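You operate a simulated robot arm through the tools that you are given. There is no shell and no other tool. Be economical: measure what you need, move in short steps, check, and stop when the job is done.

The job below is to be done with a simulated robot arm. You get a single attempt, and the scene is never put back.

JOB
The table is too hot: cool it to about 55 C, then soften the board's red and yellow lumps.
Fine: blue valve at half, then shut; from the cooling board: red lump on square 1, yellow lump on square 3.

Only the result counts: the job must be done as asked and must still hold three seconds after the hand-in. Knocking over, shifting, dropping, spilling or breaking anything else fails it.

ROBOT AND FRAMES
A 7-joint arm with a two-finger parallel gripper, fixed in place. Base frame: the origin is at the foot of the arm, x ahead of it, y to its left, z up; the work surface is at about z = 0.924. Readings come in m, degrees, newtons and seconds.
With the tool pointing down near the work surface it reaches from about 0.28 to 0.68 m from the base axis. Its first joint turns from -66.0 to 66.0 degrees. Payload 1.57 kg.
The tool frame sits at the grasp point between the pads (the TCP): z along the fingers, y along the line on which they close. The tips reach 0.03 m beyond it. The gripper opens to 0.11 m. The fingers are 0.024 m wide and 0.012 m thick; the gripper's body (0.048 by 0.112 m) begins 0.078 m behind the TCP.
Orientation is that of the tool frame in the base frame, as a unit quaternion [x, y, z, w]. With the fingers straight down and closing along the base's y, the tool's x points along the base's -x, its y along +y and its z along -z.

CONTROLS
- The arm moves only by the tool move_arm. Its argument "plan" is one flat list of numbers, 7 for each row, row after row: the gripper command, from -1 (shut) to 1 (fully open), values between in proportion, then the shift along the tool's x, y, z in mm, then the turn, a rotation vector about the tool's x, y, z in degrees. In form: [hand, tx, ty, tz, wx, wy, wz, hand, tx, ty, tz, wx, wy, wz, ...]. A call has 1 to 12 rows; each row is the pose to reach, as a shift and turn from the pose commanded when the call began, along the tool's axes at that moment. Rows are played at 5 a second. More than 0.05 m and 8.6 degrees between two rows, or a gripper value outside its range, and nothing of the call is played. A pose out of reach is approached as far as the arm can. The call stops where the force on the tool passes 40 N (or 10 N more than at its start, if that is more) or the arm is blocked; 0.2 s more then pass. The fingers move at their own pace (about 0.108 m/s each) and stop on an object; they squeeze with about 30 N. The grip force told is the motor's: it shows also when the fingers shut on nothing. Time passes only in rows, and 0.2 s behind the last, so rows that repeat a pose let the fingers close. The reply holds the time, the measured pose of the TCP, the force on the tool along the base axes, the opening and the grip force, in the units named above and with some noise.
- Cameras (640 x 400 px; columns grow to the right, rows downward): "scene" is fixed at [0.1535, -0.3851, 1.4006]; the picture's right is [0.86, -0.51, 0.00], its down [-0.31, -0.52, -0.80] and it looks along [0.41, 0.69, -0.60] (base axes); focal length 219 px, centre (320, 200). "wrist" rides on the gripper at [0.07, 0.016, -0.141] in the tool frame; the picture's right is [-0.23, 0.97, 0.00], its down [-0.86, -0.20, -0.48] and it looks along [-0.47, -0.11, 0.88] (tool axes); focal length 222 px, centre (320, 200). There is no depth. A picture from a camera that has moved, and an enlarged one, comes with that camera's place and axes in the base frame and with its lens.
- grab_frame(camera): a new picture of that camera. No time passes.
- inspect(camera, box): a new picture of the part [left, top, right, bottom] of that camera's present view, enlarged. No time passes.
- hand_in(): hands the job in; it is judged then, once.

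Go step by step. Nothing tells you positions but the pictures and the camera data: compare them with the known pose of the tool, close in by small moves and look again before you grip or let go. The budget is 120 turns and 84 pictures, counting those below and the enlarged ones. Unless the task says otherwise, let go and move clear before handing in, and close with one line.

The tools are called after ">>>" as name(argument=value, ...) on one line, values as JSON. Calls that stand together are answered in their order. move_arm: Moves the arm, as the interface text tells. Its arguments: {"type":"object","properties":{"plan":{"type":"array"}},"required":["plan"]} The other tools are called the same way: grab_frame (camera) takes a picture; inspect (camera, box) takes an enlarged picture of a part of a camera's view; hand_in () hands the job in.

At the start:

```text
t: 0.0
ee_pos: [0.3581, -0.0462, 1.2828]
ee_rot: [0.0, 1.0, 0.001, 0.0]
ft_force: [-0.5, -0.5, 0.4]
opening: 0.1098
grasp_force: 0.1
```

scene: 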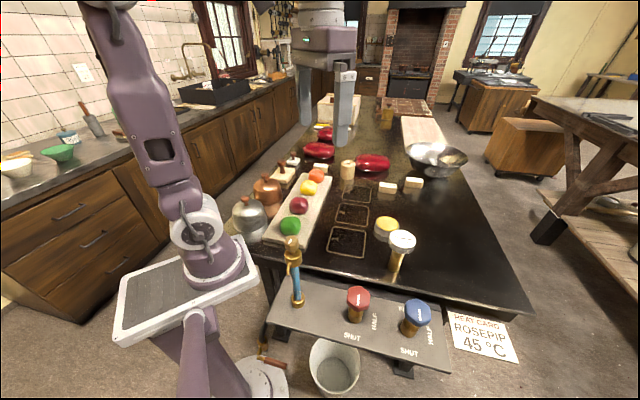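
wrist: 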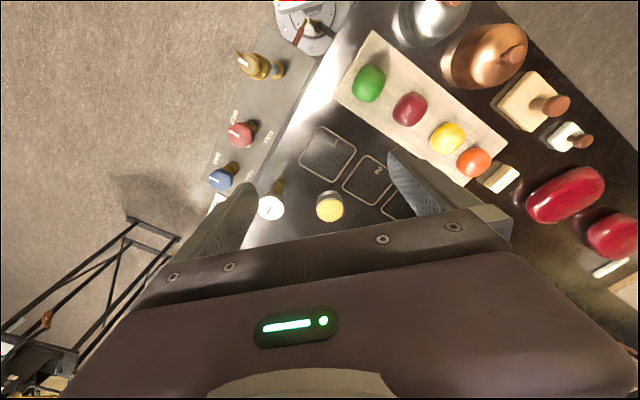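

I see the hot table with squares, a cooling board with green, red, yellow and orange lumps, a valve panel with red and blue knobs, and a dial. I'll enlarge the key parts first.

>>> inspect(camera="scene", box=[220, 140, 440, 280])

>>> inspect(camera="scene", box=[260, 220, 530, 390])

>>> inspect(camera="wrist", box=[200, 20, 420, 240])

```text
2.86 times, centred on (330, 210) of scene
camera zoom: at [0.1535, -0.3851, 1.4006], right [0.86, -0.51, 0.0], down [-0.31, -0.52, -0.8], along [0.41, 0.69, -0.6], focal length 626 px, centre (291, 171)
```

zoom: 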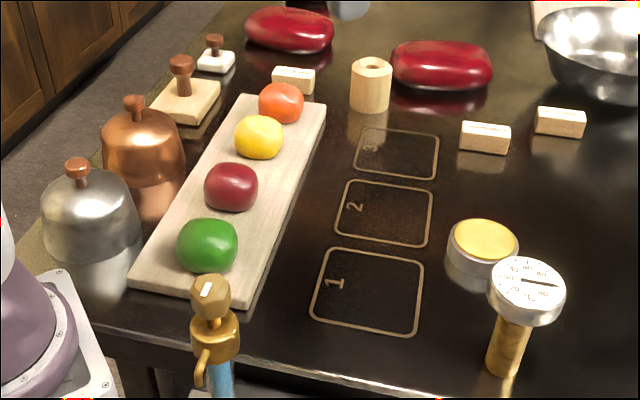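

```text
2.35 times, centred on (395, 305) of scene
camera zoom: at [0.1535, -0.3851, 1.4006], right [0.86, -0.51, 0.0], down [-0.31, -0.52, -0.8], along [0.41, 0.69, -0.6], focal length 515 px, centre (144, -47)
```

zoom: 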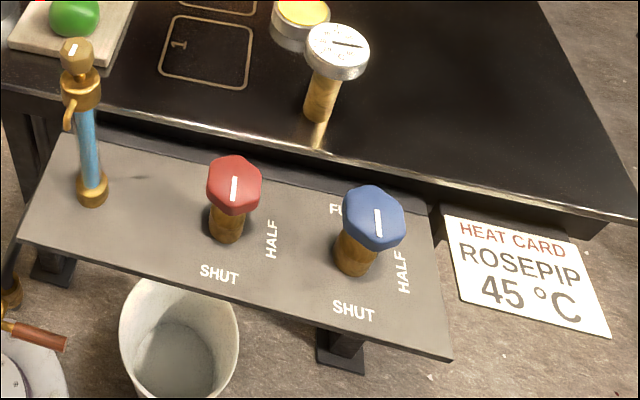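

```text
1.82 times, centred on (310, 130) of wrist
camera zoom: at [0.286, -0.0288, 1.4237], right [0.23, 0.97, 0.0], down [0.86, -0.2, 0.48], along [0.47, -0.11, -0.88], focal length 404 px, centre (338, 327)
```

zoom: 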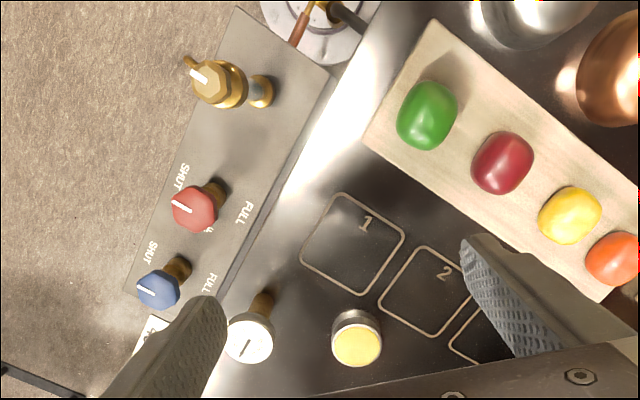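

The blue knob is near (0.435, -0.296, 0.95), with its pointer on SHUT, and the dial head is near (0.495, -0.18, 1.017). I'll read the dial and the knob's shape close up.

>>> inspect(camera="scene", box=[380, 222, 424, 262])

>>> inspect(camera="scene", box=[380, 290, 450, 365])

>>> inspect(camera="wrist", box=[190, 100, 310, 230])

```text
10.00 times, centred on (402, 242) of scene
camera zoom: at [0.1535, -0.3851, 1.4006], right [0.86, -0.51, 0.0], down [-0.31, -0.52, -0.8], along [0.41, 0.69, -0.6], focal length 2190 px, centre (-500, -220)
```

zoom: 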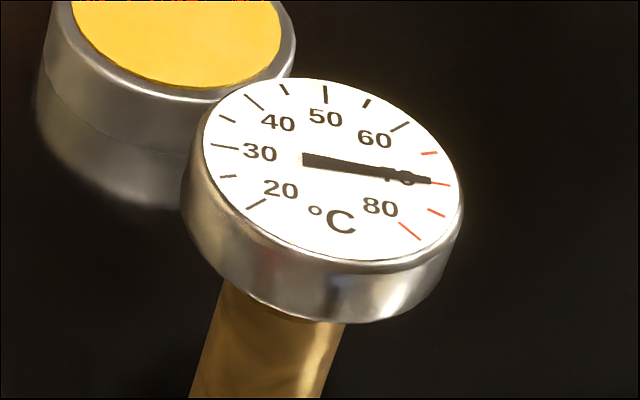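

```text
5.33 times, centred on (415, 328) of scene
camera zoom: at [0.1535, -0.3851, 1.4006], right [0.86, -0.51, 0.0], down [-0.31, -0.52, -0.8], along [0.41, 0.69, -0.6], focal length 1168 px, centre (-187, -480)
```

zoom: 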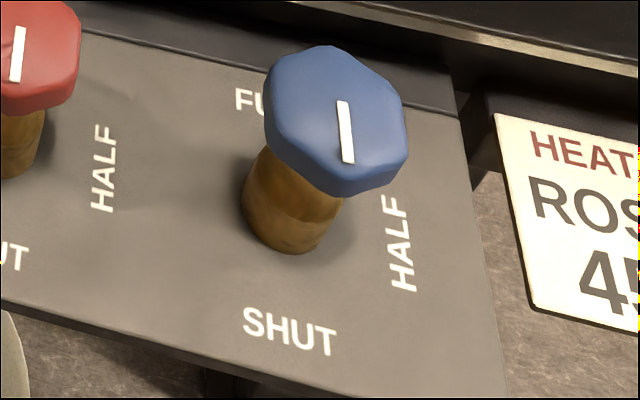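

```text
3.08 times, centred on (250, 165) of wrist
camera zoom: at [0.286, -0.0288, 1.4237], right [0.23, 0.97, 0.0], down [0.86, -0.2, 0.48], along [0.47, -0.11, -0.88], focal length 684 px, centre (535, 308)
```

zoom: 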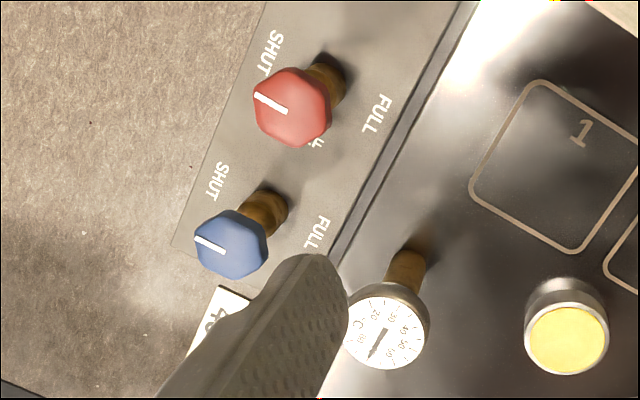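

The dial reads about 70 C and the knob is faceted with its pointer at SHUT. HALF is a +90° turn seen from above; I move above the blue knob for a closer look.

>>> move_arm(plan=[1, -10, -31, 16, 0, 0, 0, 1, -19, -62, 32, 0, 0, 0, 1, -29, -94, 49, 0, 0, 0, 1, -38, -125, 65, 0, 0, 0, 1, -48, -156, 81, 0, 0, 0, 1, -58, -188, 98, 0, 0, 0, 1, -67, -219, 114, 0, 0, 0, 1, -77, -250, 130, 0, 0, 0, 1, -77, -250, 130, 0, 0, 0])

>>> grab_frame(camera="wrist")

>>> grab_frame(camera="scene")

```text
t: 2.0
ee_pos: [0.4317, -0.2966, 1.152]
ee_rot: [-0.001, 1.0, 0.0, -0.001]
ft_force: [-0.4, -0.2, -0.4]
opening: 0.1099
grasp_force: 0.2
```

```text
75 pictures are left
camera wrist: at [0.3601, -0.2794, 1.2929], right [0.23, 0.97, 0.0], down [0.86, -0.2, 0.48], along [0.47, -0.11, -0.88], focal length 222 px, centre (320, 200)
```

wrist: 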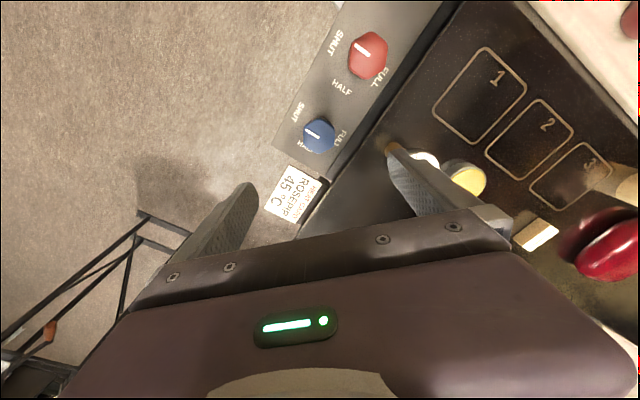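

```text
74 pictures are left
```

scene: 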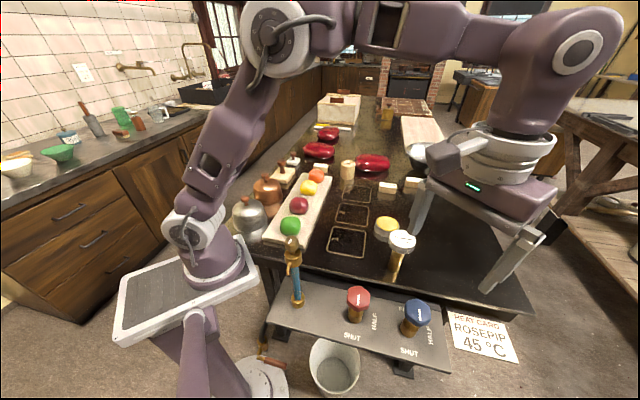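

The knob sits directly below at about (0.435, -0.297). I enlarge it for its facet angle.

>>> inspect(camera="wrist", box=[270, 80, 370, 180])

```text
4.00 times, centred on (320, 130) of wrist
camera zoom: at [0.3601, -0.2794, 1.2929], right [0.23, 0.97, 0.0], down [0.86, -0.2, 0.48], along [0.47, -0.11, -0.88], focal length 888 px, centre (320, 480)
```

zoom: 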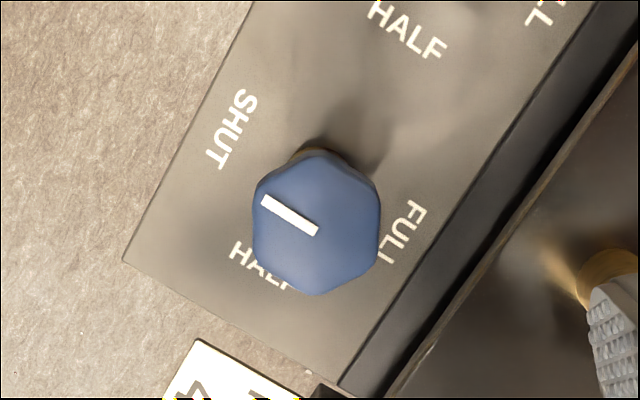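

The knob is a hexagon with a vertex at the pointer, and SHUT points to about -135° in the base frame. I rotate the tool by -75° about vertical so the fingers meet two flats with room for a +90° turn.

>>> move_arm(plan=[1, 0, 0, 10, 0, 0, 8.33, 1, 0, 0, 20, 0, 0, 16.67, 1, 0, 0, 30, 0, 0, 25, 1, 0, 0, 40, 0, 0, 33.33, 0.7, 0, 0, 50, 0, 0, 41.67, 0.6, -1, 0, 60, 0, 0, 50, 0.6, -2, 0, 70, 0, 0, 58.33, 0.6, -3, 0, 80, 0, 0, 66.67, 0.6, -3, 0, 90, 0, 0, 75, 0.6, -3, 0, 90, 0, 0, 75])

>>> grab_frame(camera="wrist")

>>> inspect(camera="scene", box=[330, 180, 490, 380])

```text
t: 4.2
ee_pos: [0.4373, -0.2971, 1.063]
ee_rot: [0.609, 0.793, 0.0, 0.0]
ft_force: [0.6, -0.3, -0.1]
opening: 0.0878
grasp_force: 0.1
```

```text
72 pictures are left
camera wrist: at [0.4327, -0.2244, 1.2029], right [1.0, 0.03, 0.0], down [0.03, -0.88, 0.48], along [0.02, -0.48, -0.88], focal length 222 px, centre (320, 200)
```

wrist: 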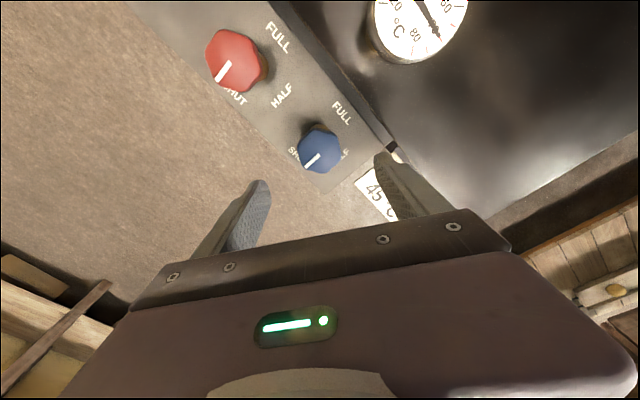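

```text
2.00 times, centred on (410, 280) of scene
camera zoom: at [0.1535, -0.3851, 1.4006], right [0.86, -0.51, 0.0], down [-0.31, -0.52, -0.8], along [0.41, 0.69, -0.6], focal length 438 px, centre (140, 40)
```

zoom: 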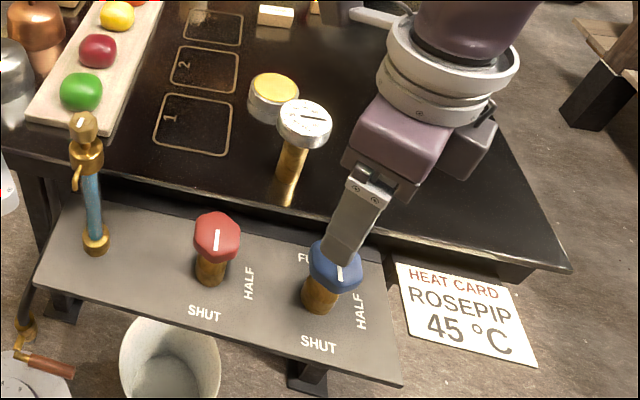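

The knob is centred between the fingers within 3 mm. I go down so the pads straddle it, without closing yet.

>>> move_arm(plan=[0.6, 2, 0, 30, 0, 0, 0, 0.6, 2, 0, 60, 0, 0, 0, 0.6, 2, 0, 85, 0, 0, 0, 0.6, 2, 0, 105, 0, 0, 0, 0.6, 2, 0, 121, 0, 0, 0, 0.6, 2, 0, 121, 0, 0, 0])

>>> grab_frame(camera="wrist")

>>> inspect(camera="scene", box=[360, 220, 460, 360])

```text
t: 5.6
ee_pos: [0.4367, -0.2942, 0.9431]
ee_rot: [0.608, 0.794, 0.0, 0.0]
ft_force: [0.1, 0.3, -0.1]
opening: 0.0883
grasp_force: 0.0
```

```text
70 pictures are left
camera wrist: at [0.4331, -0.2212, 1.0825], right [1.0, 0.03, 0.0], down [0.03, -0.88, 0.48], along [0.02, -0.48, -0.88], focal length 222 px, centre (320, 200)
```

wrist: 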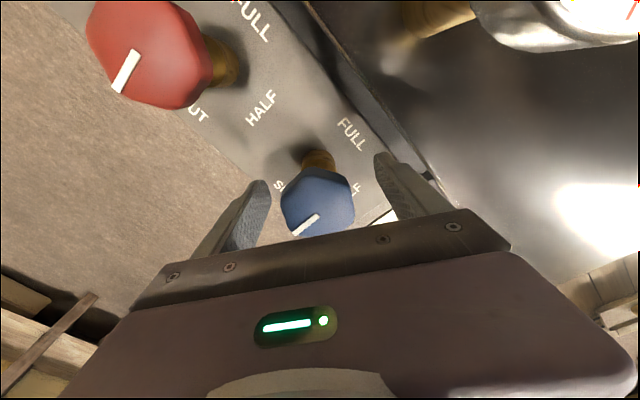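

```text
2.86 times, centred on (410, 290) of scene
camera zoom: at [0.1535, -0.3851, 1.4006], right [0.86, -0.51, 0.0], down [-0.31, -0.52, -0.8], along [0.41, 0.69, -0.6], focal length 626 px, centre (63, -57)
```

zoom: 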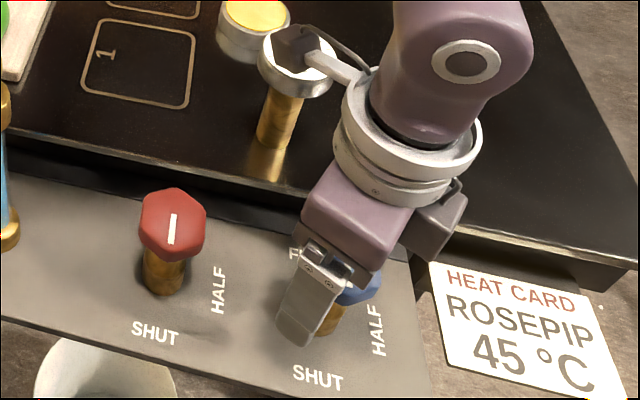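

The knob lies between the pads at the grasp point. I close on it.

>>> move_arm(plan=[-1, 0, 0, 0, 0, 0, 0, -1, 0, 0, 0, 0, 0, 0, -1, 0, 0, 0, 0, 0, 0])

>>> inspect(camera="wrist", box=[200, 100, 460, 260])

```text
t: 6.4
ee_pos: [0.4344, -0.2944, 0.9432]
ee_rot: [0.61, 0.793, -0.001, 0.0]
ft_force: [-23.1, -5.0, -2.8]
opening: 0.0493
grasp_force: 45.4
```

```text
2.46 times, centred on (330, 180) of wrist
camera zoom: at [0.4314, -0.222, 1.0826], right [1.0, 0.03, 0.0], down [0.03, -0.88, 0.48], along [0.01, -0.48, -0.88], focal length 547 px, centre (295, 249)
```

zoom: 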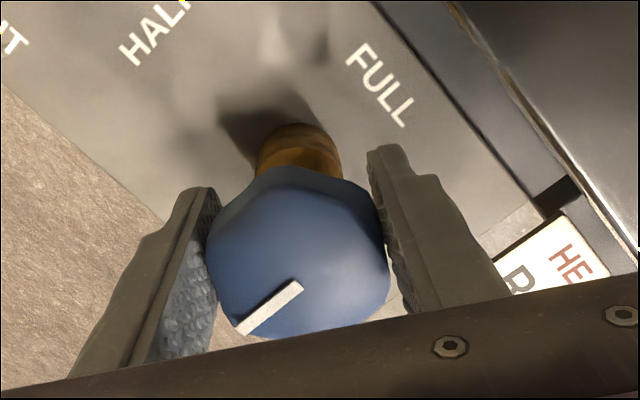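

Gripped on the flats at 49 mm, with a small sideways load. I relax it by 3 mm along the closing line and turn the knob +90° to HALF.

>>> move_arm(plan=[-1, 0, -2.5, 0, 0, 0, 0, -1, 0, -2.5, 0, 0, 0, -8, -1, 0, -2.5, 0, 0, 0, -16, -1, 0, -2.5, 0, 0, 0, -24])

```text
t: 7.4
ee_pos: [0.4328, -0.2946, 0.9425]
ee_rot: [0.43, 0.903, 0.0, -0.001]
ft_force: [-32.0, -3.3, 2.0]
opening: 0.0495
grasp_force: 45.2
```

Turned about 24° and there's still a -x load, so I shift 3 mm toward -x to see it relax.

>>> move_arm(plan=[-1, 1.9, -2.3, 0, 0, 0, 0, -1, 1.9, -2.3, 0, 0, 0, 0])

>>> inspect(camera="wrist", box=[200, 100, 460, 260])

```text
t: 8.0
ee_pos: [0.433, -0.2954, 0.9423]
ee_rot: [0.43, 0.903, 0.0, 0.002]
ft_force: [-10.8, -4.9, 6.3]
opening: 0.0493
grasp_force: 44.6
```

```text
2.46 times, centred on (330, 180) of wrist
camera zoom: at [0.3995, -0.2298, 1.0824], right [0.9, 0.44, 0.0], down [0.38, -0.79, 0.48], along [0.21, -0.43, -0.88], focal length 547 px, centre (295, 249)
```

zoom: 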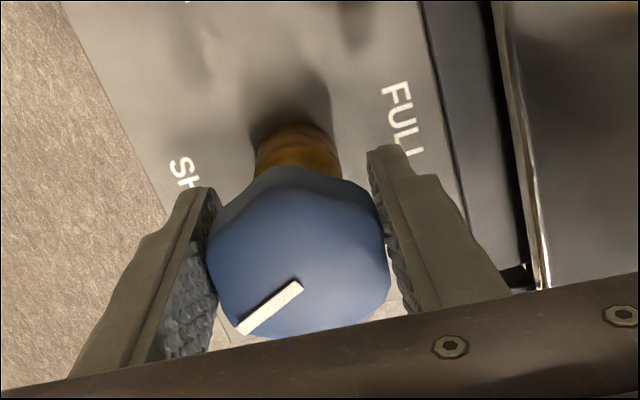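

The knob turns with the gripper and the load has dropped. I complete the remaining 66°.

>>> move_arm(plan=[-1, 0.8, -0.9, 0, 0, 0, -8.25, -1, 0.8, -0.9, 0, 0, 0, -16.5, -1, 0.8, -0.9, 0, 0, 0, -24.75, -1, 0.8, -0.9, 0, 0, 0, -33, -1, 0.8, -0.9, 0, 0, 0, -41.25, -1, 0.8, -0.9, 0, 0, 0, -49.5, -1, 0.8, -0.9, 0, 0, 0, -57.75, -1, 0.8, -0.9, 0, 0, 0, -66])

>>> grab_frame(camera="wrist")

>>> grab_frame(camera="scene")

```text
t: 9.2
ee_pos: [0.4312, -0.2983, 0.9411]
ee_rot: [0.11, 0.994, -0.004, 0.003]
ft_force: [1.9, -6.6, -9.4]
opening: 0.0494
grasp_force: 44.8
stopped in row 5: the force on the tool passed its limit (the readings are from after the stop); the commanded pose is now the measured one
```

```text
66 pictures are left
camera wrist: at [0.364, -0.2648, 1.082], right [0.43, 0.9, -0.01], down [0.79, -0.38, 0.48], along [0.44, -0.21, -0.87], focal length 222 px, centre (320, 200)
```

wrist: 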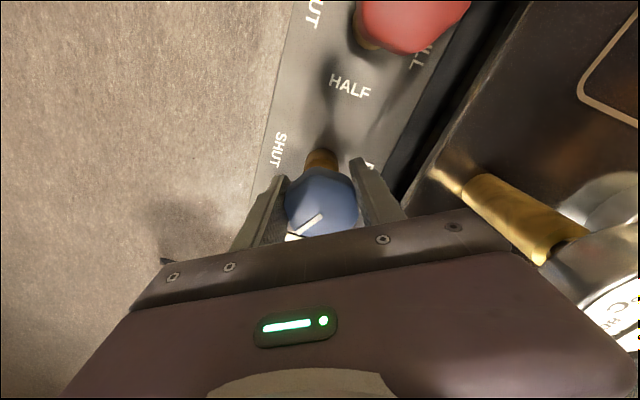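

```text
65 pictures are left
```

scene: 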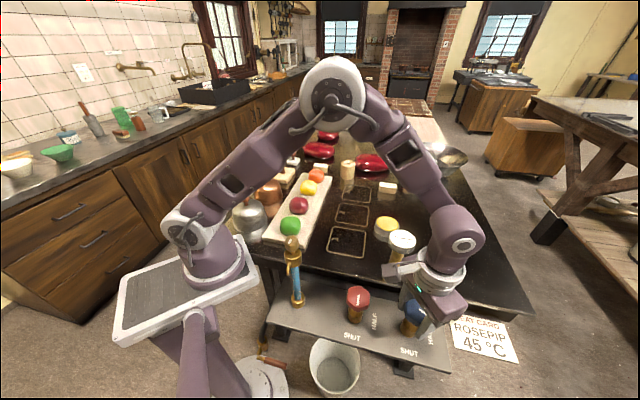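

The turn stopped at about 62° on the force limit. I check whether the gripper touches the dial post before going on.

>>> inspect(camera="scene", box=[370, 220, 480, 360])

>>> inspect(camera="wrist", box=[400, 150, 640, 400])

```text
2.86 times, centred on (425, 290) of scene
camera zoom: at [0.1537, -0.3853, 1.4005], right [0.86, -0.51, 0.0], down [-0.31, -0.52, -0.8], along [0.41, 0.69, -0.6], focal length 626 px, centre (20, -57)
```

zoom: 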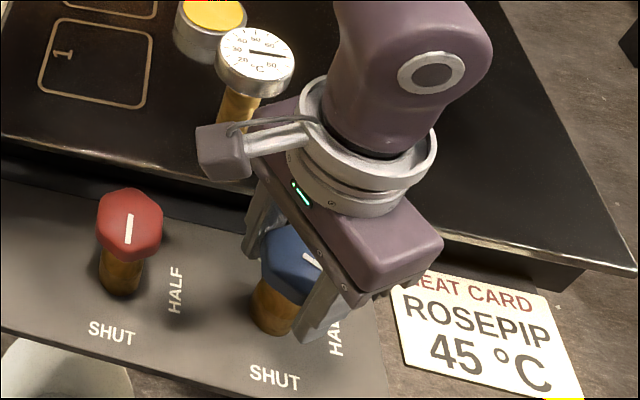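

```text
1.60 times, centred on (520, 275) of wrist
camera zoom: at [0.364, -0.2648, 1.082], right [0.43, 0.9, -0.01], down [0.79, -0.38, 0.48], along [0.44, -0.21, -0.87], focal length 355 px, centre (0, 80)
```

zoom: 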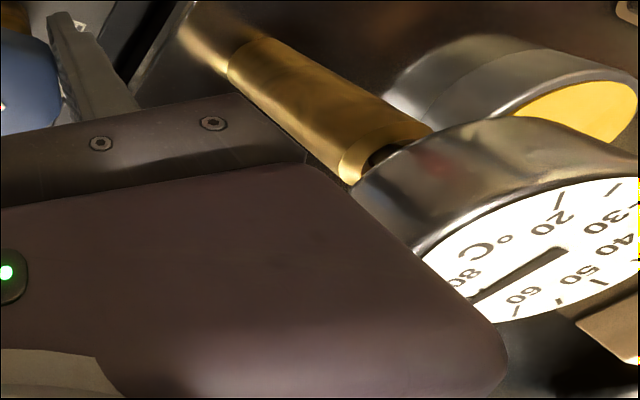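

The dial isn't touched and the remaining turn swings away from it. I continue with the load now relaxed.

>>> move_arm(plan=[-1, 0, 0, 0, 0, 0, -7, -1, 0, 0, 0, 0, 0, -14, -1, 0, 0, 0, 0, 0, -14])

```text
t: 10.2
ee_pos: [0.4317, -0.2991, 0.9425]
ee_rot: [-0.013, 1.0, -0.005, 0.003]
ft_force: [3.5, -7.7, -9.8]
opening: 0.0492
grasp_force: 44.6
stopped in row 3: the force on the tool passed its limit (the readings are from after the stop); the commanded pose is now the measured one
```

The turn is now at about 76°, with small residual forces. I do the last 14° and look.

>>> move_arm(plan=[-1, 0, 1, -1, 0, 0, -5, -1, 0, 1, -1, 0, 0, -10, -1, 0, 1, -1, 0, 0, -14])

>>> inspect(camera="scene", box=[370, 220, 480, 360])

>>> grab_frame(camera="wrist")

```text
t: 10.6
ee_pos: [0.4318, -0.3, 0.9423]
ee_rot: [-0.06, 0.998, -0.008, 0.002]
ft_force: [5.0, -5.7, -12.0]
opening: 0.0492
grasp_force: 44.9
stopped in row 2: the force on the tool passed its limit (the readings are from after the stop); the commanded pose is now the measured one
```

```text
2.86 times, centred on (425, 290) of scene
camera zoom: at [0.1538, -0.3854, 1.4005], right [0.86, -0.51, 0.0], down [-0.31, -0.52, -0.8], along [0.41, 0.69, -0.6], focal length 626 px, centre (20, -57)
```

zoom: 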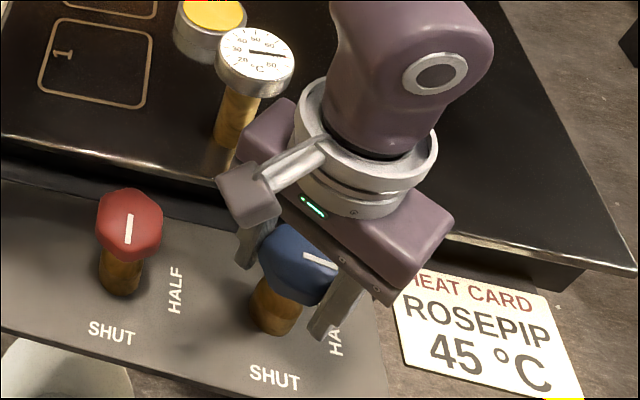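

```text
61 pictures are left
camera wrist: at [0.3568, -0.289, 1.0821], right [0.11, 0.99, -0.01], down [0.87, -0.09, 0.49], along [0.48, -0.06, -0.87], focal length 222 px, centre (320, 200)
```

wrist: 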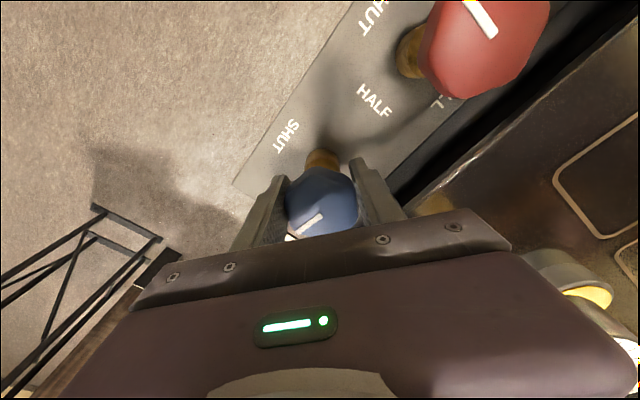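

The knob is at about 82° and still turns with the gripper. I finish the last 8° slowly.

>>> move_arm(plan=[-1, 0, 0, 0, 0, 0, -2, -1, 0, 0, 0, 0, 0, -4, -1, 0, 0, 0, 0, 0, -6, -1, 0, 0, 0, 0, 0, -8, -1, 0, 0, 0, 0, 0, -9])

>>> inspect(camera="scene", box=[380, 222, 424, 262])

>>> inspect(camera="wrist", box=[230, 80, 430, 260])

```text
t: 11.3
ee_pos: [0.4307, -0.2997, 0.943]
ee_rot: [-0.096, 0.995, -0.009, 0.004]
ft_force: [4.5, -5.9, -10.6]
opening: 0.0492
grasp_force: 45.0
stopped in row 3: the force on the tool passed its limit (the readings are from after the stop); the commanded pose is now the measured one
```

```text
10.00 times, centred on (402, 242) of scene
camera zoom: at [0.1538, -0.3853, 1.4005], right [0.86, -0.51, 0.0], down [-0.31, -0.52, -0.8], along [0.41, 0.69, -0.6], focal length 2190 px, centre (-500, -220)
```

zoom: 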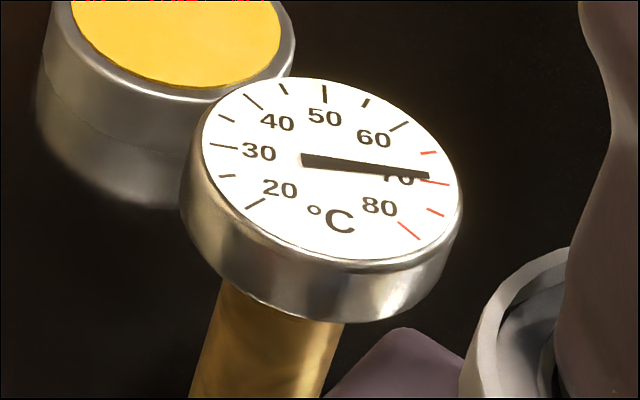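

```text
2.22 times, centred on (330, 170) of wrist
camera zoom: at [0.3562, -0.2941, 1.0822], right [0.04, 1.0, -0.02], down [0.87, -0.02, 0.49], along [0.49, -0.03, -0.87], focal length 494 px, centre (298, 267)
```

zoom: 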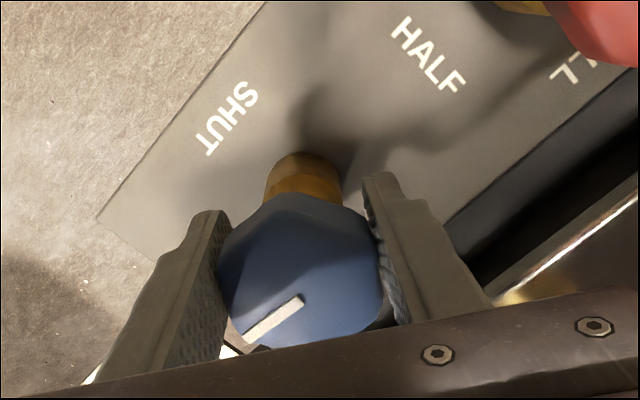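

The knob is at about 86° and the dial has begun to fall (about 69 C). I nudge the last 4° and watch the cooling rate.

>>> move_arm(plan=[-1, 0, 0, 0, 0, 0, -2, -1, 0, 0, 0, 0, 0, -4, -1, 0, 0, 0, 0, 0, -4, -1, 0, 0, 0, 0, 0, -4, -1, 0, 0, 0, 0, 0, -4])

>>> inspect(camera="scene", box=[370, 220, 480, 360])

```text
t: 12.5
ee_pos: [0.4309, -0.3001, 0.9434]
ee_rot: [-0.13, 0.991, -0.009, 0.004]
ft_force: [14.0, -25.9, -25.6]
opening: 0.0492
grasp_force: 45.1
```

```text
2.86 times, centred on (425, 290) of scene
camera zoom: at [0.1543, -0.3861, 1.4003], right [0.86, -0.51, 0.0], down [-0.31, -0.52, -0.8], along [0.41, 0.69, -0.6], focal length 626 px, centre (20, -57)
```

zoom: 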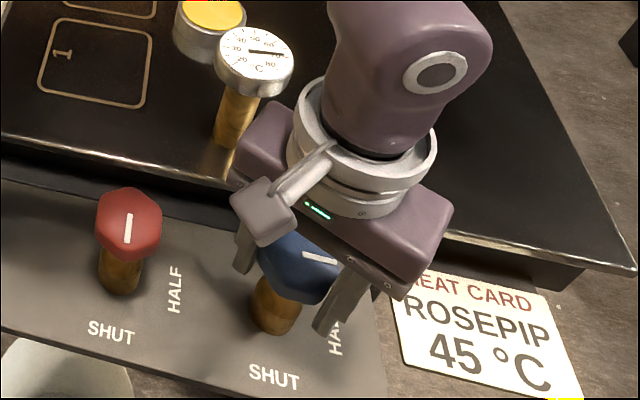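

The knob is at HALF (90°). I ease the residual load and wait while watching the dial.

>>> move_arm(plan=[-1, 0, -1.5, 1, 0, 0, 0, -1, 0, -1.5, 1, 0, 0, 0, -1, 0, -1.5, 1, 0, 0, 0, -1, 0, -1.5, 1, 0, 0, 0, -1, 0, -1.5, 1, 0, 0, 0])

>>> inspect(camera="scene", box=[380, 222, 424, 262])

```text
t: 13.7
ee_pos: [0.4319, -0.3005, 0.9432]
ee_rot: [-0.13, 0.991, -0.009, 0.004]
ft_force: [1.9, 1.1, 34.3]
opening: 0.0492
grasp_force: 45.3
```

```text
10.00 times, centred on (402, 242) of scene
camera zoom: at [0.1531, -0.3848, 1.4008], right [0.86, -0.51, 0.0], down [-0.31, -0.52, -0.8], along [0.41, 0.69, -0.6], focal length 2190 px, centre (-500, -220)
```

zoom: 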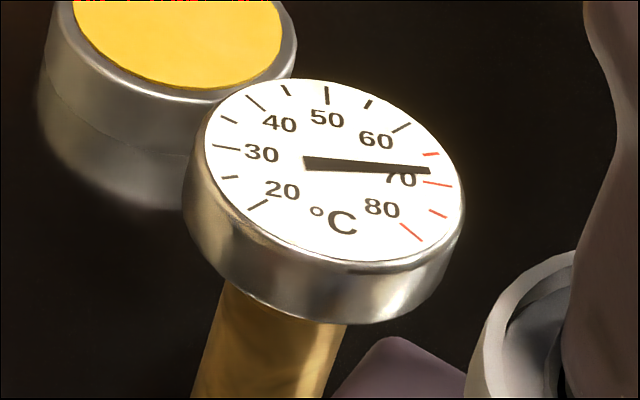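

Cooling runs at about 0.5 C per second and the dial is near 68 C. I back off the vertical load and keep waiting.

>>> move_arm(plan=[-1, 0, 0, -0.6, 0, 0, 0, -1, 0, 0, -0.6, 0, 0, 0, -1, 0, 0, -0.6, 0, 0, 0, -1, 0, 0, -0.6, 0, 0, 0, -1, 0, 0, -0.6, 0, 0, 0, -1, 0, 0, -0.6, 0, 0, 0, -1, 0, 0, -0.6, 0, 0, 0, -1, 0, 0, -0.6, 0, 0, 0, -1, 0, 0, -0.6, 0, 0, 0, -1, 0, 0, -0.6, 0, 0, 0, -1, 0, 0, -0.6, 0, 0, 0, -1, 0, 0, -0.6, 0, 0, 0])

>>> move_arm(plan=[-1, 0, 0, 0, 0, 0, 0, -1, 0, 0, 0, 0, 0, 0, -1, 0, 0, 0, 0, 0, 0, -1, 0, 0, 0, 0, 0, 0, -1, 0, 0, 0, 0, 0, 0, -1, 0, 0, 0, 0, 0, 0, -1, 0, 0, 0, 0, 0, 0, -1, 0, 0, 0, 0, 0, 0, -1, 0, 0, 0, 0, 0, 0, -1, 0, 0, 0, 0, 0, 0, -1, 0, 0, 0, 0, 0, 0, -1, 0, 0, 0, 0, 0, 0])

>>> inspect(camera="scene", box=[380, 222, 424, 262])

```text
t: 16.3
ee_pos: [0.4317, -0.3, 0.9423]
ee_rot: [-0.131, 0.991, -0.008, 0.004]
ft_force: [17.8, -3.2, 12.8]
opening: 0.0492
grasp_force: 44.7
```

```text
t: 18.9
ee_pos: [0.4306, -0.3001, 0.9424]
ee_rot: [-0.131, 0.991, -0.009, 0.003]
ft_force: [19.5, -2.5, 12.4]
opening: 0.0491
grasp_force: 45.2
```

```text
10.00 times, centred on (402, 242) of scene
camera zoom: at [0.1539, -0.3851, 1.4006], right [0.86, -0.51, 0.0], down [-0.31, -0.52, -0.8], along [0.41, 0.69, -0.6], focal length 2190 px, centre (-500, -220)
```

zoom: 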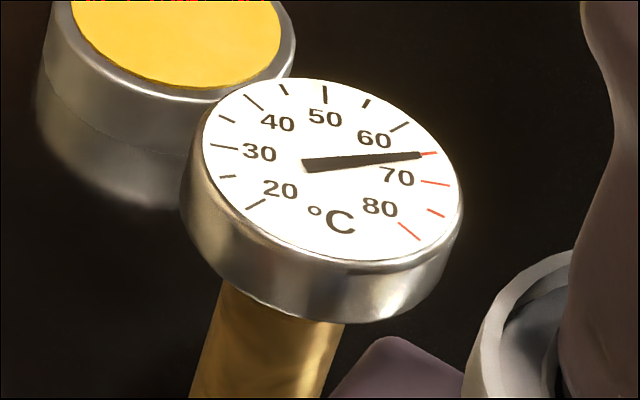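

The dial reads 65 C at t=18.9, cooling at about 0.6 C/s. I wait another 8 s.

>>> move_arm(plan=[-1, 0, 0, 0, 0, 0, 0, -1, 0, 0, 0, 0, 0, 0, -1, 0, 0, 0, 0, 0, 0, -1, 0, 0, 0, 0, 0, 0, -1, 0, 0, 0, 0, 0, 0, -1, 0, 0, 0, 0, 0, 0, -1, 0, 0, 0, 0, 0, 0, -1, 0, 0, 0, 0, 0, 0, -1, 0, 0, 0, 0, 0, 0, -1, 0, 0, 0, 0, 0, 0, -1, 0, 0, 0, 0, 0, 0, -1, 0, 0, 0, 0, 0, 0])

>>> move_arm(plan=[-1, 0, 0, 0, 0, 0, 0, -1, 0, 0, 0, 0, 0, 0, -1, 0, 0, 0, 0, 0, 0, -1, 0, 0, 0, 0, 0, 0, -1, 0, 0, 0, 0, 0, 0, -1, 0, 0, 0, 0, 0, 0, -1, 0, 0, 0, 0, 0, 0, -1, 0, 0, 0, 0, 0, 0, -1, 0, 0, 0, 0, 0, 0, -1, 0, 0, 0, 0, 0, 0, -1, 0, 0, 0, 0, 0, 0, -1, 0, 0, 0, 0, 0, 0])

>>> move_arm(plan=[-1, 0, 0, 0, 0, 0, 0, -1, 0, 0, 0, 0, 0, 0, -1, 0, 0, 0, 0, 0, 0, -1, 0, 0, 0, 0, 0, 0, -1, 0, 0, 0, 0, 0, 0, -1, 0, 0, 0, 0, 0, 0, -1, 0, 0, 0, 0, 0, 0, -1, 0, 0, 0, 0, 0, 0, -1, 0, 0, 0, 0, 0, 0, -1, 0, 0, 0, 0, 0, 0, -1, 0, 0, 0, 0, 0, 0, -1, 0, 0, 0, 0, 0, 0])

>>> inspect(camera="scene", box=[380, 222, 424, 262])

```text
t: 21.5
ee_pos: [0.4313, -0.3013, 0.9435]
ee_rot: [-0.131, 0.991, -0.008, 0.004]
ft_force: [19.4, -2.3, 11.0]
opening: 0.0492
grasp_force: 45.1
```

```text
t: 24.1
ee_pos: [0.4309, -0.3012, 0.9425]
ee_rot: [-0.131, 0.991, -0.009, 0.004]
ft_force: [19.2, -1.7, 10.8]
opening: 0.049
grasp_force: 45.2
```

```text
t: 26.7
ee_pos: [0.4313, -0.2991, 0.9422]
ee_rot: [-0.13, 0.991, -0.009, 0.003]
ft_force: [16.9, -2.8, 9.3]
opening: 0.049
grasp_force: 45.0
```

```text
10.00 times, centred on (402, 242) of scene
camera zoom: at [0.1539, -0.3851, 1.4006], right [0.86, -0.51, 0.0], down [-0.31, -0.52, -0.8], along [0.41, 0.69, -0.6], focal length 2190 px, centre (-500, -220)
```

zoom: 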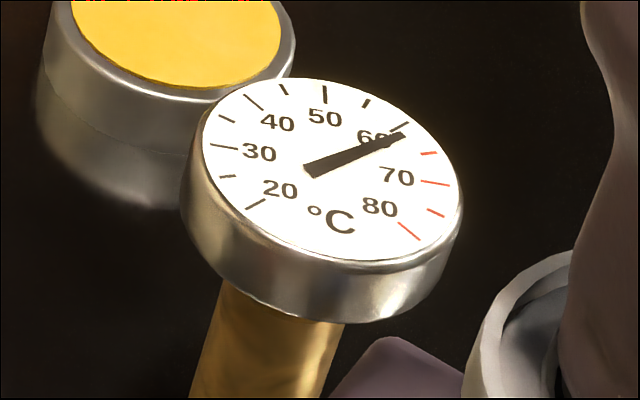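

The dial reads about 60.8 C. I wait another 6.6 s.

>>> move_arm(plan=[-1, 0, 0, 0, 0, 0, 0, -1, 0, 0, 0, 0, 0, 0, -1, 0, 0, 0, 0, 0, 0, -1, 0, 0, 0, 0, 0, 0, -1, 0, 0, 0, 0, 0, 0, -1, 0, 0, 0, 0, 0, 0, -1, 0, 0, 0, 0, 0, 0, -1, 0, 0, 0, 0, 0, 0, -1, 0, 0, 0, 0, 0, 0, -1, 0, 0, 0, 0, 0, 0, -1, 0, 0, 0, 0, 0, 0, -1, 0, 0, 0, 0, 0, 0])

>>> move_arm(plan=[-1, 0, 0, 0, 0, 0, 0, -1, 0, 0, 0, 0, 0, 0, -1, 0, 0, 0, 0, 0, 0, -1, 0, 0, 0, 0, 0, 0, -1, 0, 0, 0, 0, 0, 0, -1, 0, 0, 0, 0, 0, 0, -1, 0, 0, 0, 0, 0, 0, -1, 0, 0, 0, 0, 0, 0, -1, 0, 0, 0, 0, 0, 0, -1, 0, 0, 0, 0, 0, 0, -1, 0, 0, 0, 0, 0, 0, -1, 0, 0, 0, 0, 0, 0])

>>> inspect(camera="scene", box=[380, 222, 424, 262])

```text
t: 29.3
ee_pos: [0.4312, -0.3001, 0.9425]
ee_rot: [-0.13, 0.991, -0.009, 0.003]
ft_force: [17.9, -2.8, 8.4]
opening: 0.0492
grasp_force: 44.8
```

```text
t: 31.9
ee_pos: [0.4308, -0.3007, 0.9414]
ee_rot: [-0.13, 0.991, -0.009, 0.003]
ft_force: [16.0, -3.2, 8.0]
opening: 0.0488
grasp_force: 45.2
```

```text
10.00 times, centred on (402, 242) of scene
camera zoom: at [0.1539, -0.3852, 1.4006], right [0.86, -0.51, 0.0], down [-0.31, -0.52, -0.8], along [0.41, 0.69, -0.6], focal length 2190 px, centre (-500, -220)
```

zoom: 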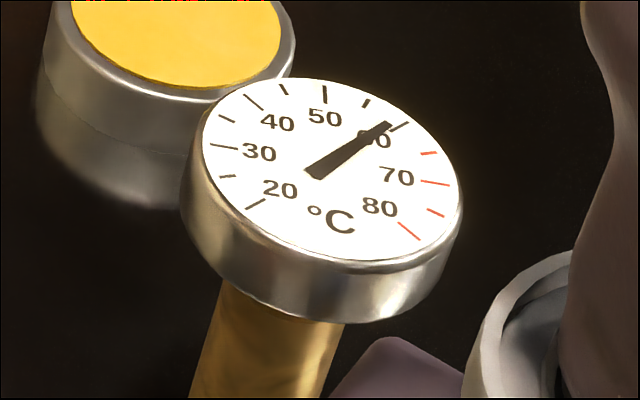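

About 58.6 C now. One more short wait and then another reading.

>>> move_arm(plan=[-1, 0, 0, 0, 0, 0, 0, -1, 0, 0, 0, 0, 0, 0, -1, 0, 0, 0, 0, 0, 0, -1, 0, 0, 0, 0, 0, 0, -1, 0, 0, 0, 0, 0, 0, -1, 0, 0, 0, 0, 0, 0, -1, 0, 0, 0, 0, 0, 0, -1, 0, 0, 0, 0, 0, 0, -1, 0, 0, 0, 0, 0, 0, -1, 0, 0, 0, 0, 0, 0, -1, 0, 0, 0, 0, 0, 0, -1, 0, 0, 0, 0, 0, 0])

>>> move_arm(plan=[-1, 0, 0, 0, 0, 0, 0, -1, 0, 0, 0, 0, 0, 0, -1, 0, 0, 0, 0, 0, 0, -1, 0, 0, 0, 0, 0, 0, -1, 0, 0, 0, 0, 0, 0])

>>> inspect(camera="scene", box=[380, 222, 424, 262])

```text
t: 34.5
ee_pos: [0.4318, -0.3, 0.9418]
ee_rot: [-0.131, 0.991, -0.008, 0.003]
ft_force: [15.6, -4.2, 7.1]
opening: 0.0492
grasp_force: 45.0
```

```text
t: 35.7
ee_pos: [0.4315, -0.3012, 0.943]
ee_rot: [-0.131, 0.991, -0.009, 0.004]
ft_force: [15.1, -4.1, 7.0]
opening: 0.0491
grasp_force: 45.2
```

```text
10.00 times, centred on (402, 242) of scene
camera zoom: at [0.1538, -0.3852, 1.4006], right [0.86, -0.51, 0.0], down [-0.31, -0.52, -0.8], along [0.41, 0.69, -0.6], focal length 2190 px, centre (-500, -220)
```

zoom: 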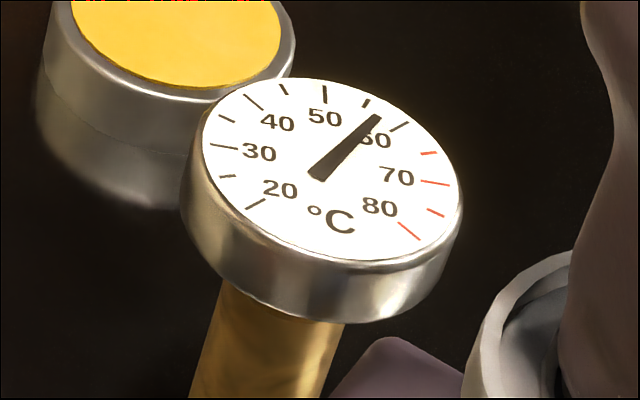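

About 57 C. I wait one more second, then turn the knob back to SHUT, as cooling tails off during the turn.

>>> move_arm(plan=[-1, -0.7, 0, 0, 0, 0, 0, -1, -0.7, 0, 0, 0, 0, 0, -1, -0.7, 0, 0, 0, 0, 0, -1, -0.7, 0, 0, 0, 0, 8, -1, -0.7, 0, 0, 0, 0, 16, -1, -0.7, 0, 0, 0, 0, 24, -1, -0.7, 0, 0, 0, 0, 32])

```text
t: 37.4
ee_pos: [0.4306, -0.2973, 0.9427]
ee_rot: [0.146, 0.989, -0.002, 0.002]
ft_force: [-3.1, 6.9, 11.2]
opening: 0.0492
grasp_force: 45.3
stopped in row 7: the force on the tool passed its limit (the readings are from after the stop); the commanded pose is now the measured one
```

Turned back to about 58° from SHUT. I continue in the same direction.

>>> move_arm(plan=[-1, 0, 0, 0, 0, 0, 8, -1, 0, 0, 0, 0, 0, 16, -1, 0, 0, 0, 0, 0, 24, -1, 0, 0, 0, 0, 0, 32, -1, 0, 0, 0, 0, 0, 40, -1, 0, 0, 0, 0, 0, 48, -1, 0, 0, 0, 0, 0, 55])

```text
t: 38.4
ee_pos: [0.4325, -0.2951, 0.9437]
ee_rot: [0.393, 0.919, 0.0, 0.003]
ft_force: [-1.8, 6.6, 10.7]
opening: 0.0489
grasp_force: 45.2
stopped in row 4: the force on the tool passed its limit (the readings are from after the stop); the commanded pose is now the measured one
```

Now about 29° from SHUT; continuing.

>>> move_arm(plan=[-1, 0, 0, 0, 0, 0, 8, -1, 0, 0, 0, 0, 0, 16, -1, 0, 0, 0, 0, 0, 24, -1, 0, 0, 0, 0, 0, 29])

```text
t: 39.4
ee_pos: [0.4337, -0.2935, 0.9426]
ee_rot: [0.61, 0.792, 0.002, 0.004]
ft_force: [22.6, 20.0, 10.9]
opening: 0.0492
grasp_force: 44.9
```

Back at the starting angle, which should be SHUT. I check the pointer and the dial.

>>> inspect(camera="wrist", box=[200, 100, 460, 260])

>>> inspect(camera="scene", box=[380, 222, 424, 262])

```text
2.46 times, centred on (330, 180) of wrist
camera zoom: at [0.4295, -0.2206, 1.0822], right [1.0, 0.03, 0.01], down [0.02, -0.88, 0.48], along [0.02, -0.48, -0.88], focal length 547 px, centre (295, 249)
```

zoom: 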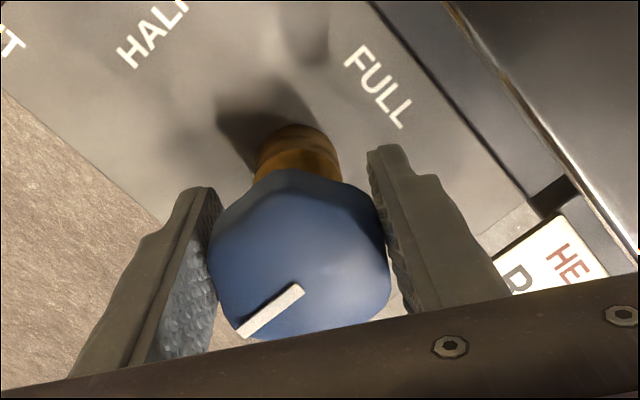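

```text
10.00 times, centred on (402, 242) of scene
camera zoom: at [0.154, -0.3845, 1.4008], right [0.86, -0.51, 0.0], down [-0.31, -0.52, -0.8], along [0.41, 0.69, -0.6], focal length 2190 px, centre (-500, -220)
```

zoom: 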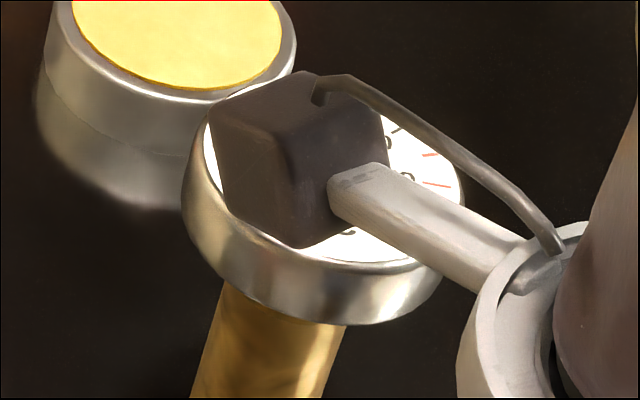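

The pointer looks identical to its starting SHUT position. I open and rise straight up.

>>> move_arm(plan=[0.6, 0, 0, 0, 0, 0, 0, 0.6, 0, 0, 0, 0, 0, 0, 0.6, 0, 0, -30, 0, 0, 0, 0.6, 0, 0, -70, 0, 0, 0, 0.6, 0, 0, -115, 0, 0, 0, 0.6, 0, 0, -160, 0, 0, 0, 0.6, 0, 0, -205, 0, 0, 0])

>>> inspect(camera="scene", box=[350, 220, 470, 370])

>>> inspect(camera="scene", box=[380, 222, 424, 262])

>>> grab_frame(camera="wrist")

```text
t: 41.0
ee_pos: [0.4304, -0.2952, 1.1498]
ee_rot: [0.611, 0.792, 0.0, 0.003]
ft_force: [-0.2, 0.0, -0.2]
opening: 0.088
grasp_force: 0.1
```

```text
2.67 times, centred on (410, 295) of scene
camera zoom: at [0.1535, -0.3851, 1.4006], right [0.86, -0.51, 0.0], down [-0.31, -0.52, -0.8], along [0.41, 0.69, -0.6], focal length 584 px, centre (80, -53)
```

zoom: 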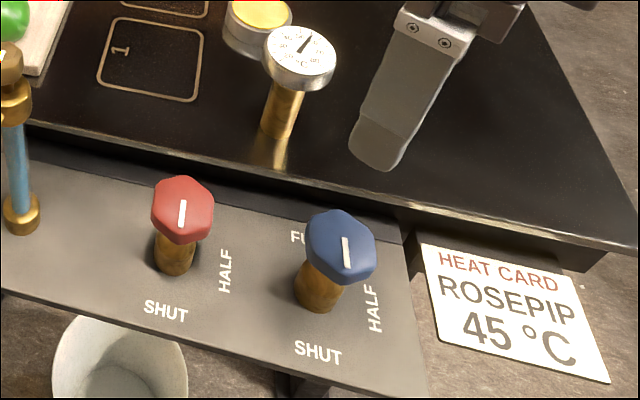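

```text
10.00 times, centred on (402, 242) of scene
camera zoom: at [0.1535, -0.3851, 1.4006], right [0.86, -0.51, 0.0], down [-0.31, -0.52, -0.8], along [0.41, 0.69, -0.6], focal length 2190 px, centre (-500, -220)
```

zoom: 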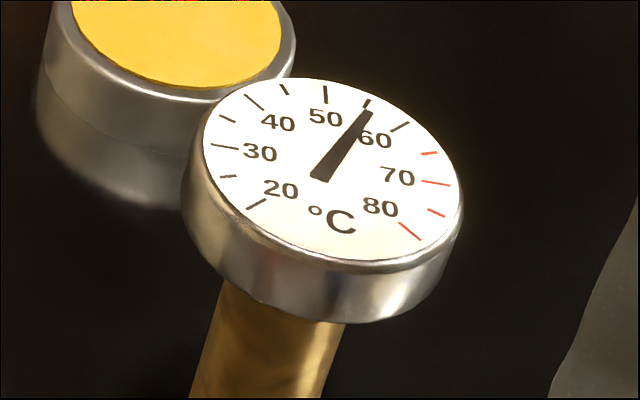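

```text
48 pictures are left
camera wrist: at [0.426, -0.222, 1.2897], right [1.0, 0.03, 0.0], down [0.02, -0.88, 0.48], along [0.02, -0.48, -0.88], focal length 222 px, centre (320, 200)
```

wrist: 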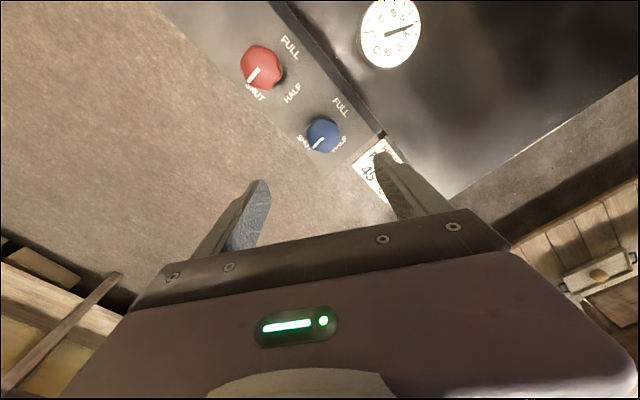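

The valve is shut with the needle at about 55.5 C. Now the lumps: red is near (0.378, 0.125), yellow near (0.453, 0.197), square 1 near (0.445, -0.053) and square 3 near (0.622, 0.127). I move above red while turning the tool to close across the board.

>>> move_arm(plan=[0.6, 35, 5, -2, 0, 0, -8, 0.6, 70, 10, -4, 0, 0, -16, 0.6, 105, 15, -6, 0, 0, -24, 0.6, 140, 20, -8, 0, 0, -32, 0.6, 175, 25, -10, 0, 0, -40, 0.6, 210, 30, -12, 0, 0, -48, 0.6, 245, 35, -14, 0, 0, -56, 0.6, 280, 40, -16, 0, 0, -64, 0.6, 315, 45, -18, 0, 0, -72, 0.6, 350, 50, -20, 0, 0, -80, 0.6, 385, 55, -20, 0, 0, -88, 0.6, 419, 59, -20, 0, 0, -96])

>>> move_arm(plan=[0.6, 0, 0, 0, 0, 0, -8, 0.6, 0, 0, 0, 0, 0, -16, 0.6, 0, 0, 0, 0, 0, -24, 0.6, 0, 0, 0, 0, 0, -24])

>>> grab_frame(camera="wrist")

```text
t: 43.6
ee_pos: [0.3847, 0.1239, 1.1652]
ee_rot: [-0.181, 0.984, -0.002, 0.002]
ft_force: [-0.7, 0.6, 0.0]
opening: 0.0879
grasp_force: 0.0
```

```text
t: 44.6
ee_pos: [0.3825, 0.1256, 1.1658]
ee_rot: [-0.381, 0.925, -0.001, 0.002]
ft_force: [0.0, -0.2, -0.1]
opening: 0.0878
grasp_force: 0.1
```

```text
47 pictures are left
camera wrist: at [0.3187, 0.0893, 1.3054], right [-0.52, 0.85, -0.01], down [0.75, 0.46, 0.48], along [0.41, 0.25, -0.88], focal length 222 px, centre (320, 200)
```

wrist: 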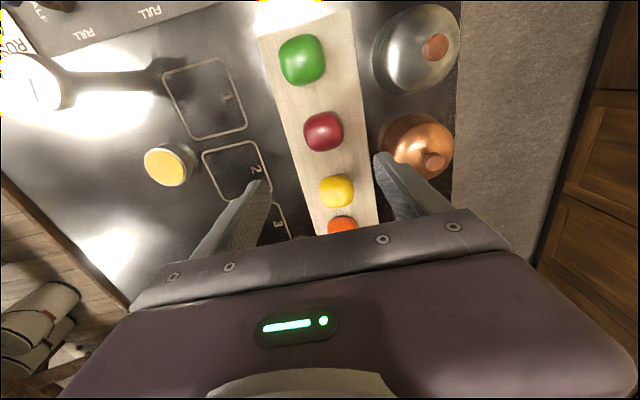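

Red is centred below at about (0.377, 0.128). I go down to just above it and recheck.

>>> move_arm(plan=[0.6, 1, 2, 40, 0, 0, 0, 0.6, 2, 4, 80, 0, 0, 0, 0.6, 2, 5.7, 115, 0, 0, 0, 0.6, 2, 5.7, 135, 0, 0, 0, 0.6, 2, 5.7, 135, 0, 0, 0])

>>> grab_frame(camera="wrist")

>>> inspect(camera="scene", box=[220, 140, 380, 270])

```text
t: 45.8
ee_pos: [0.3768, 0.1311, 1.0303]
ee_rot: [-0.38, 0.925, -0.002, 0.002]
ft_force: [0.0, -0.3, 0.9]
opening: 0.0879
grasp_force: 0.1
```

```text
46 pictures are left
camera wrist: at [0.3128, 0.0939, 1.1702], right [-0.52, 0.85, -0.01], down [0.75, 0.46, 0.48], along [0.41, 0.25, -0.88], focal length 222 px, centre (320, 200)
```

wrist: 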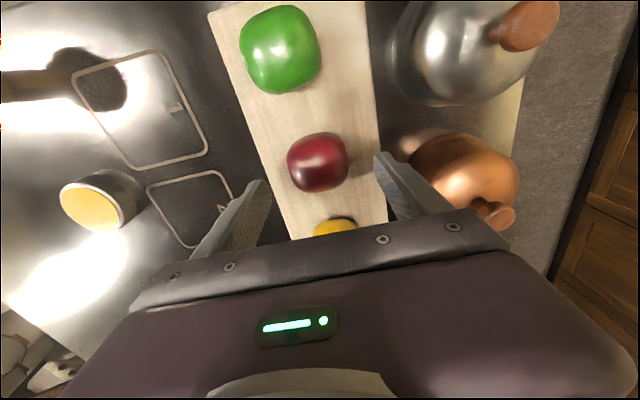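

```text
3.08 times, centred on (300, 205) of scene
camera zoom: at [0.1535, -0.3851, 1.4006], right [0.86, -0.51, 0.0], down [-0.31, -0.52, -0.8], along [0.41, 0.69, -0.6], focal length 674 px, centre (382, 185)
```

zoom: 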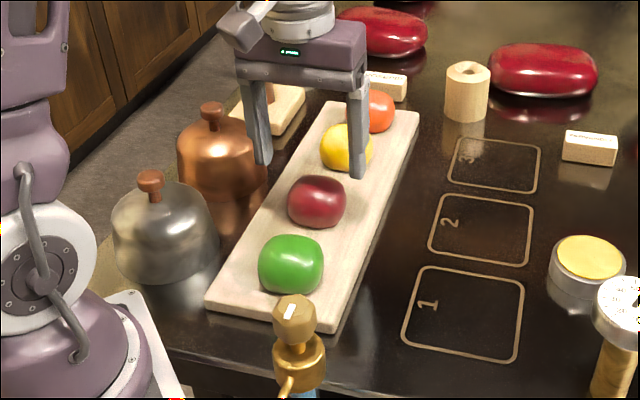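

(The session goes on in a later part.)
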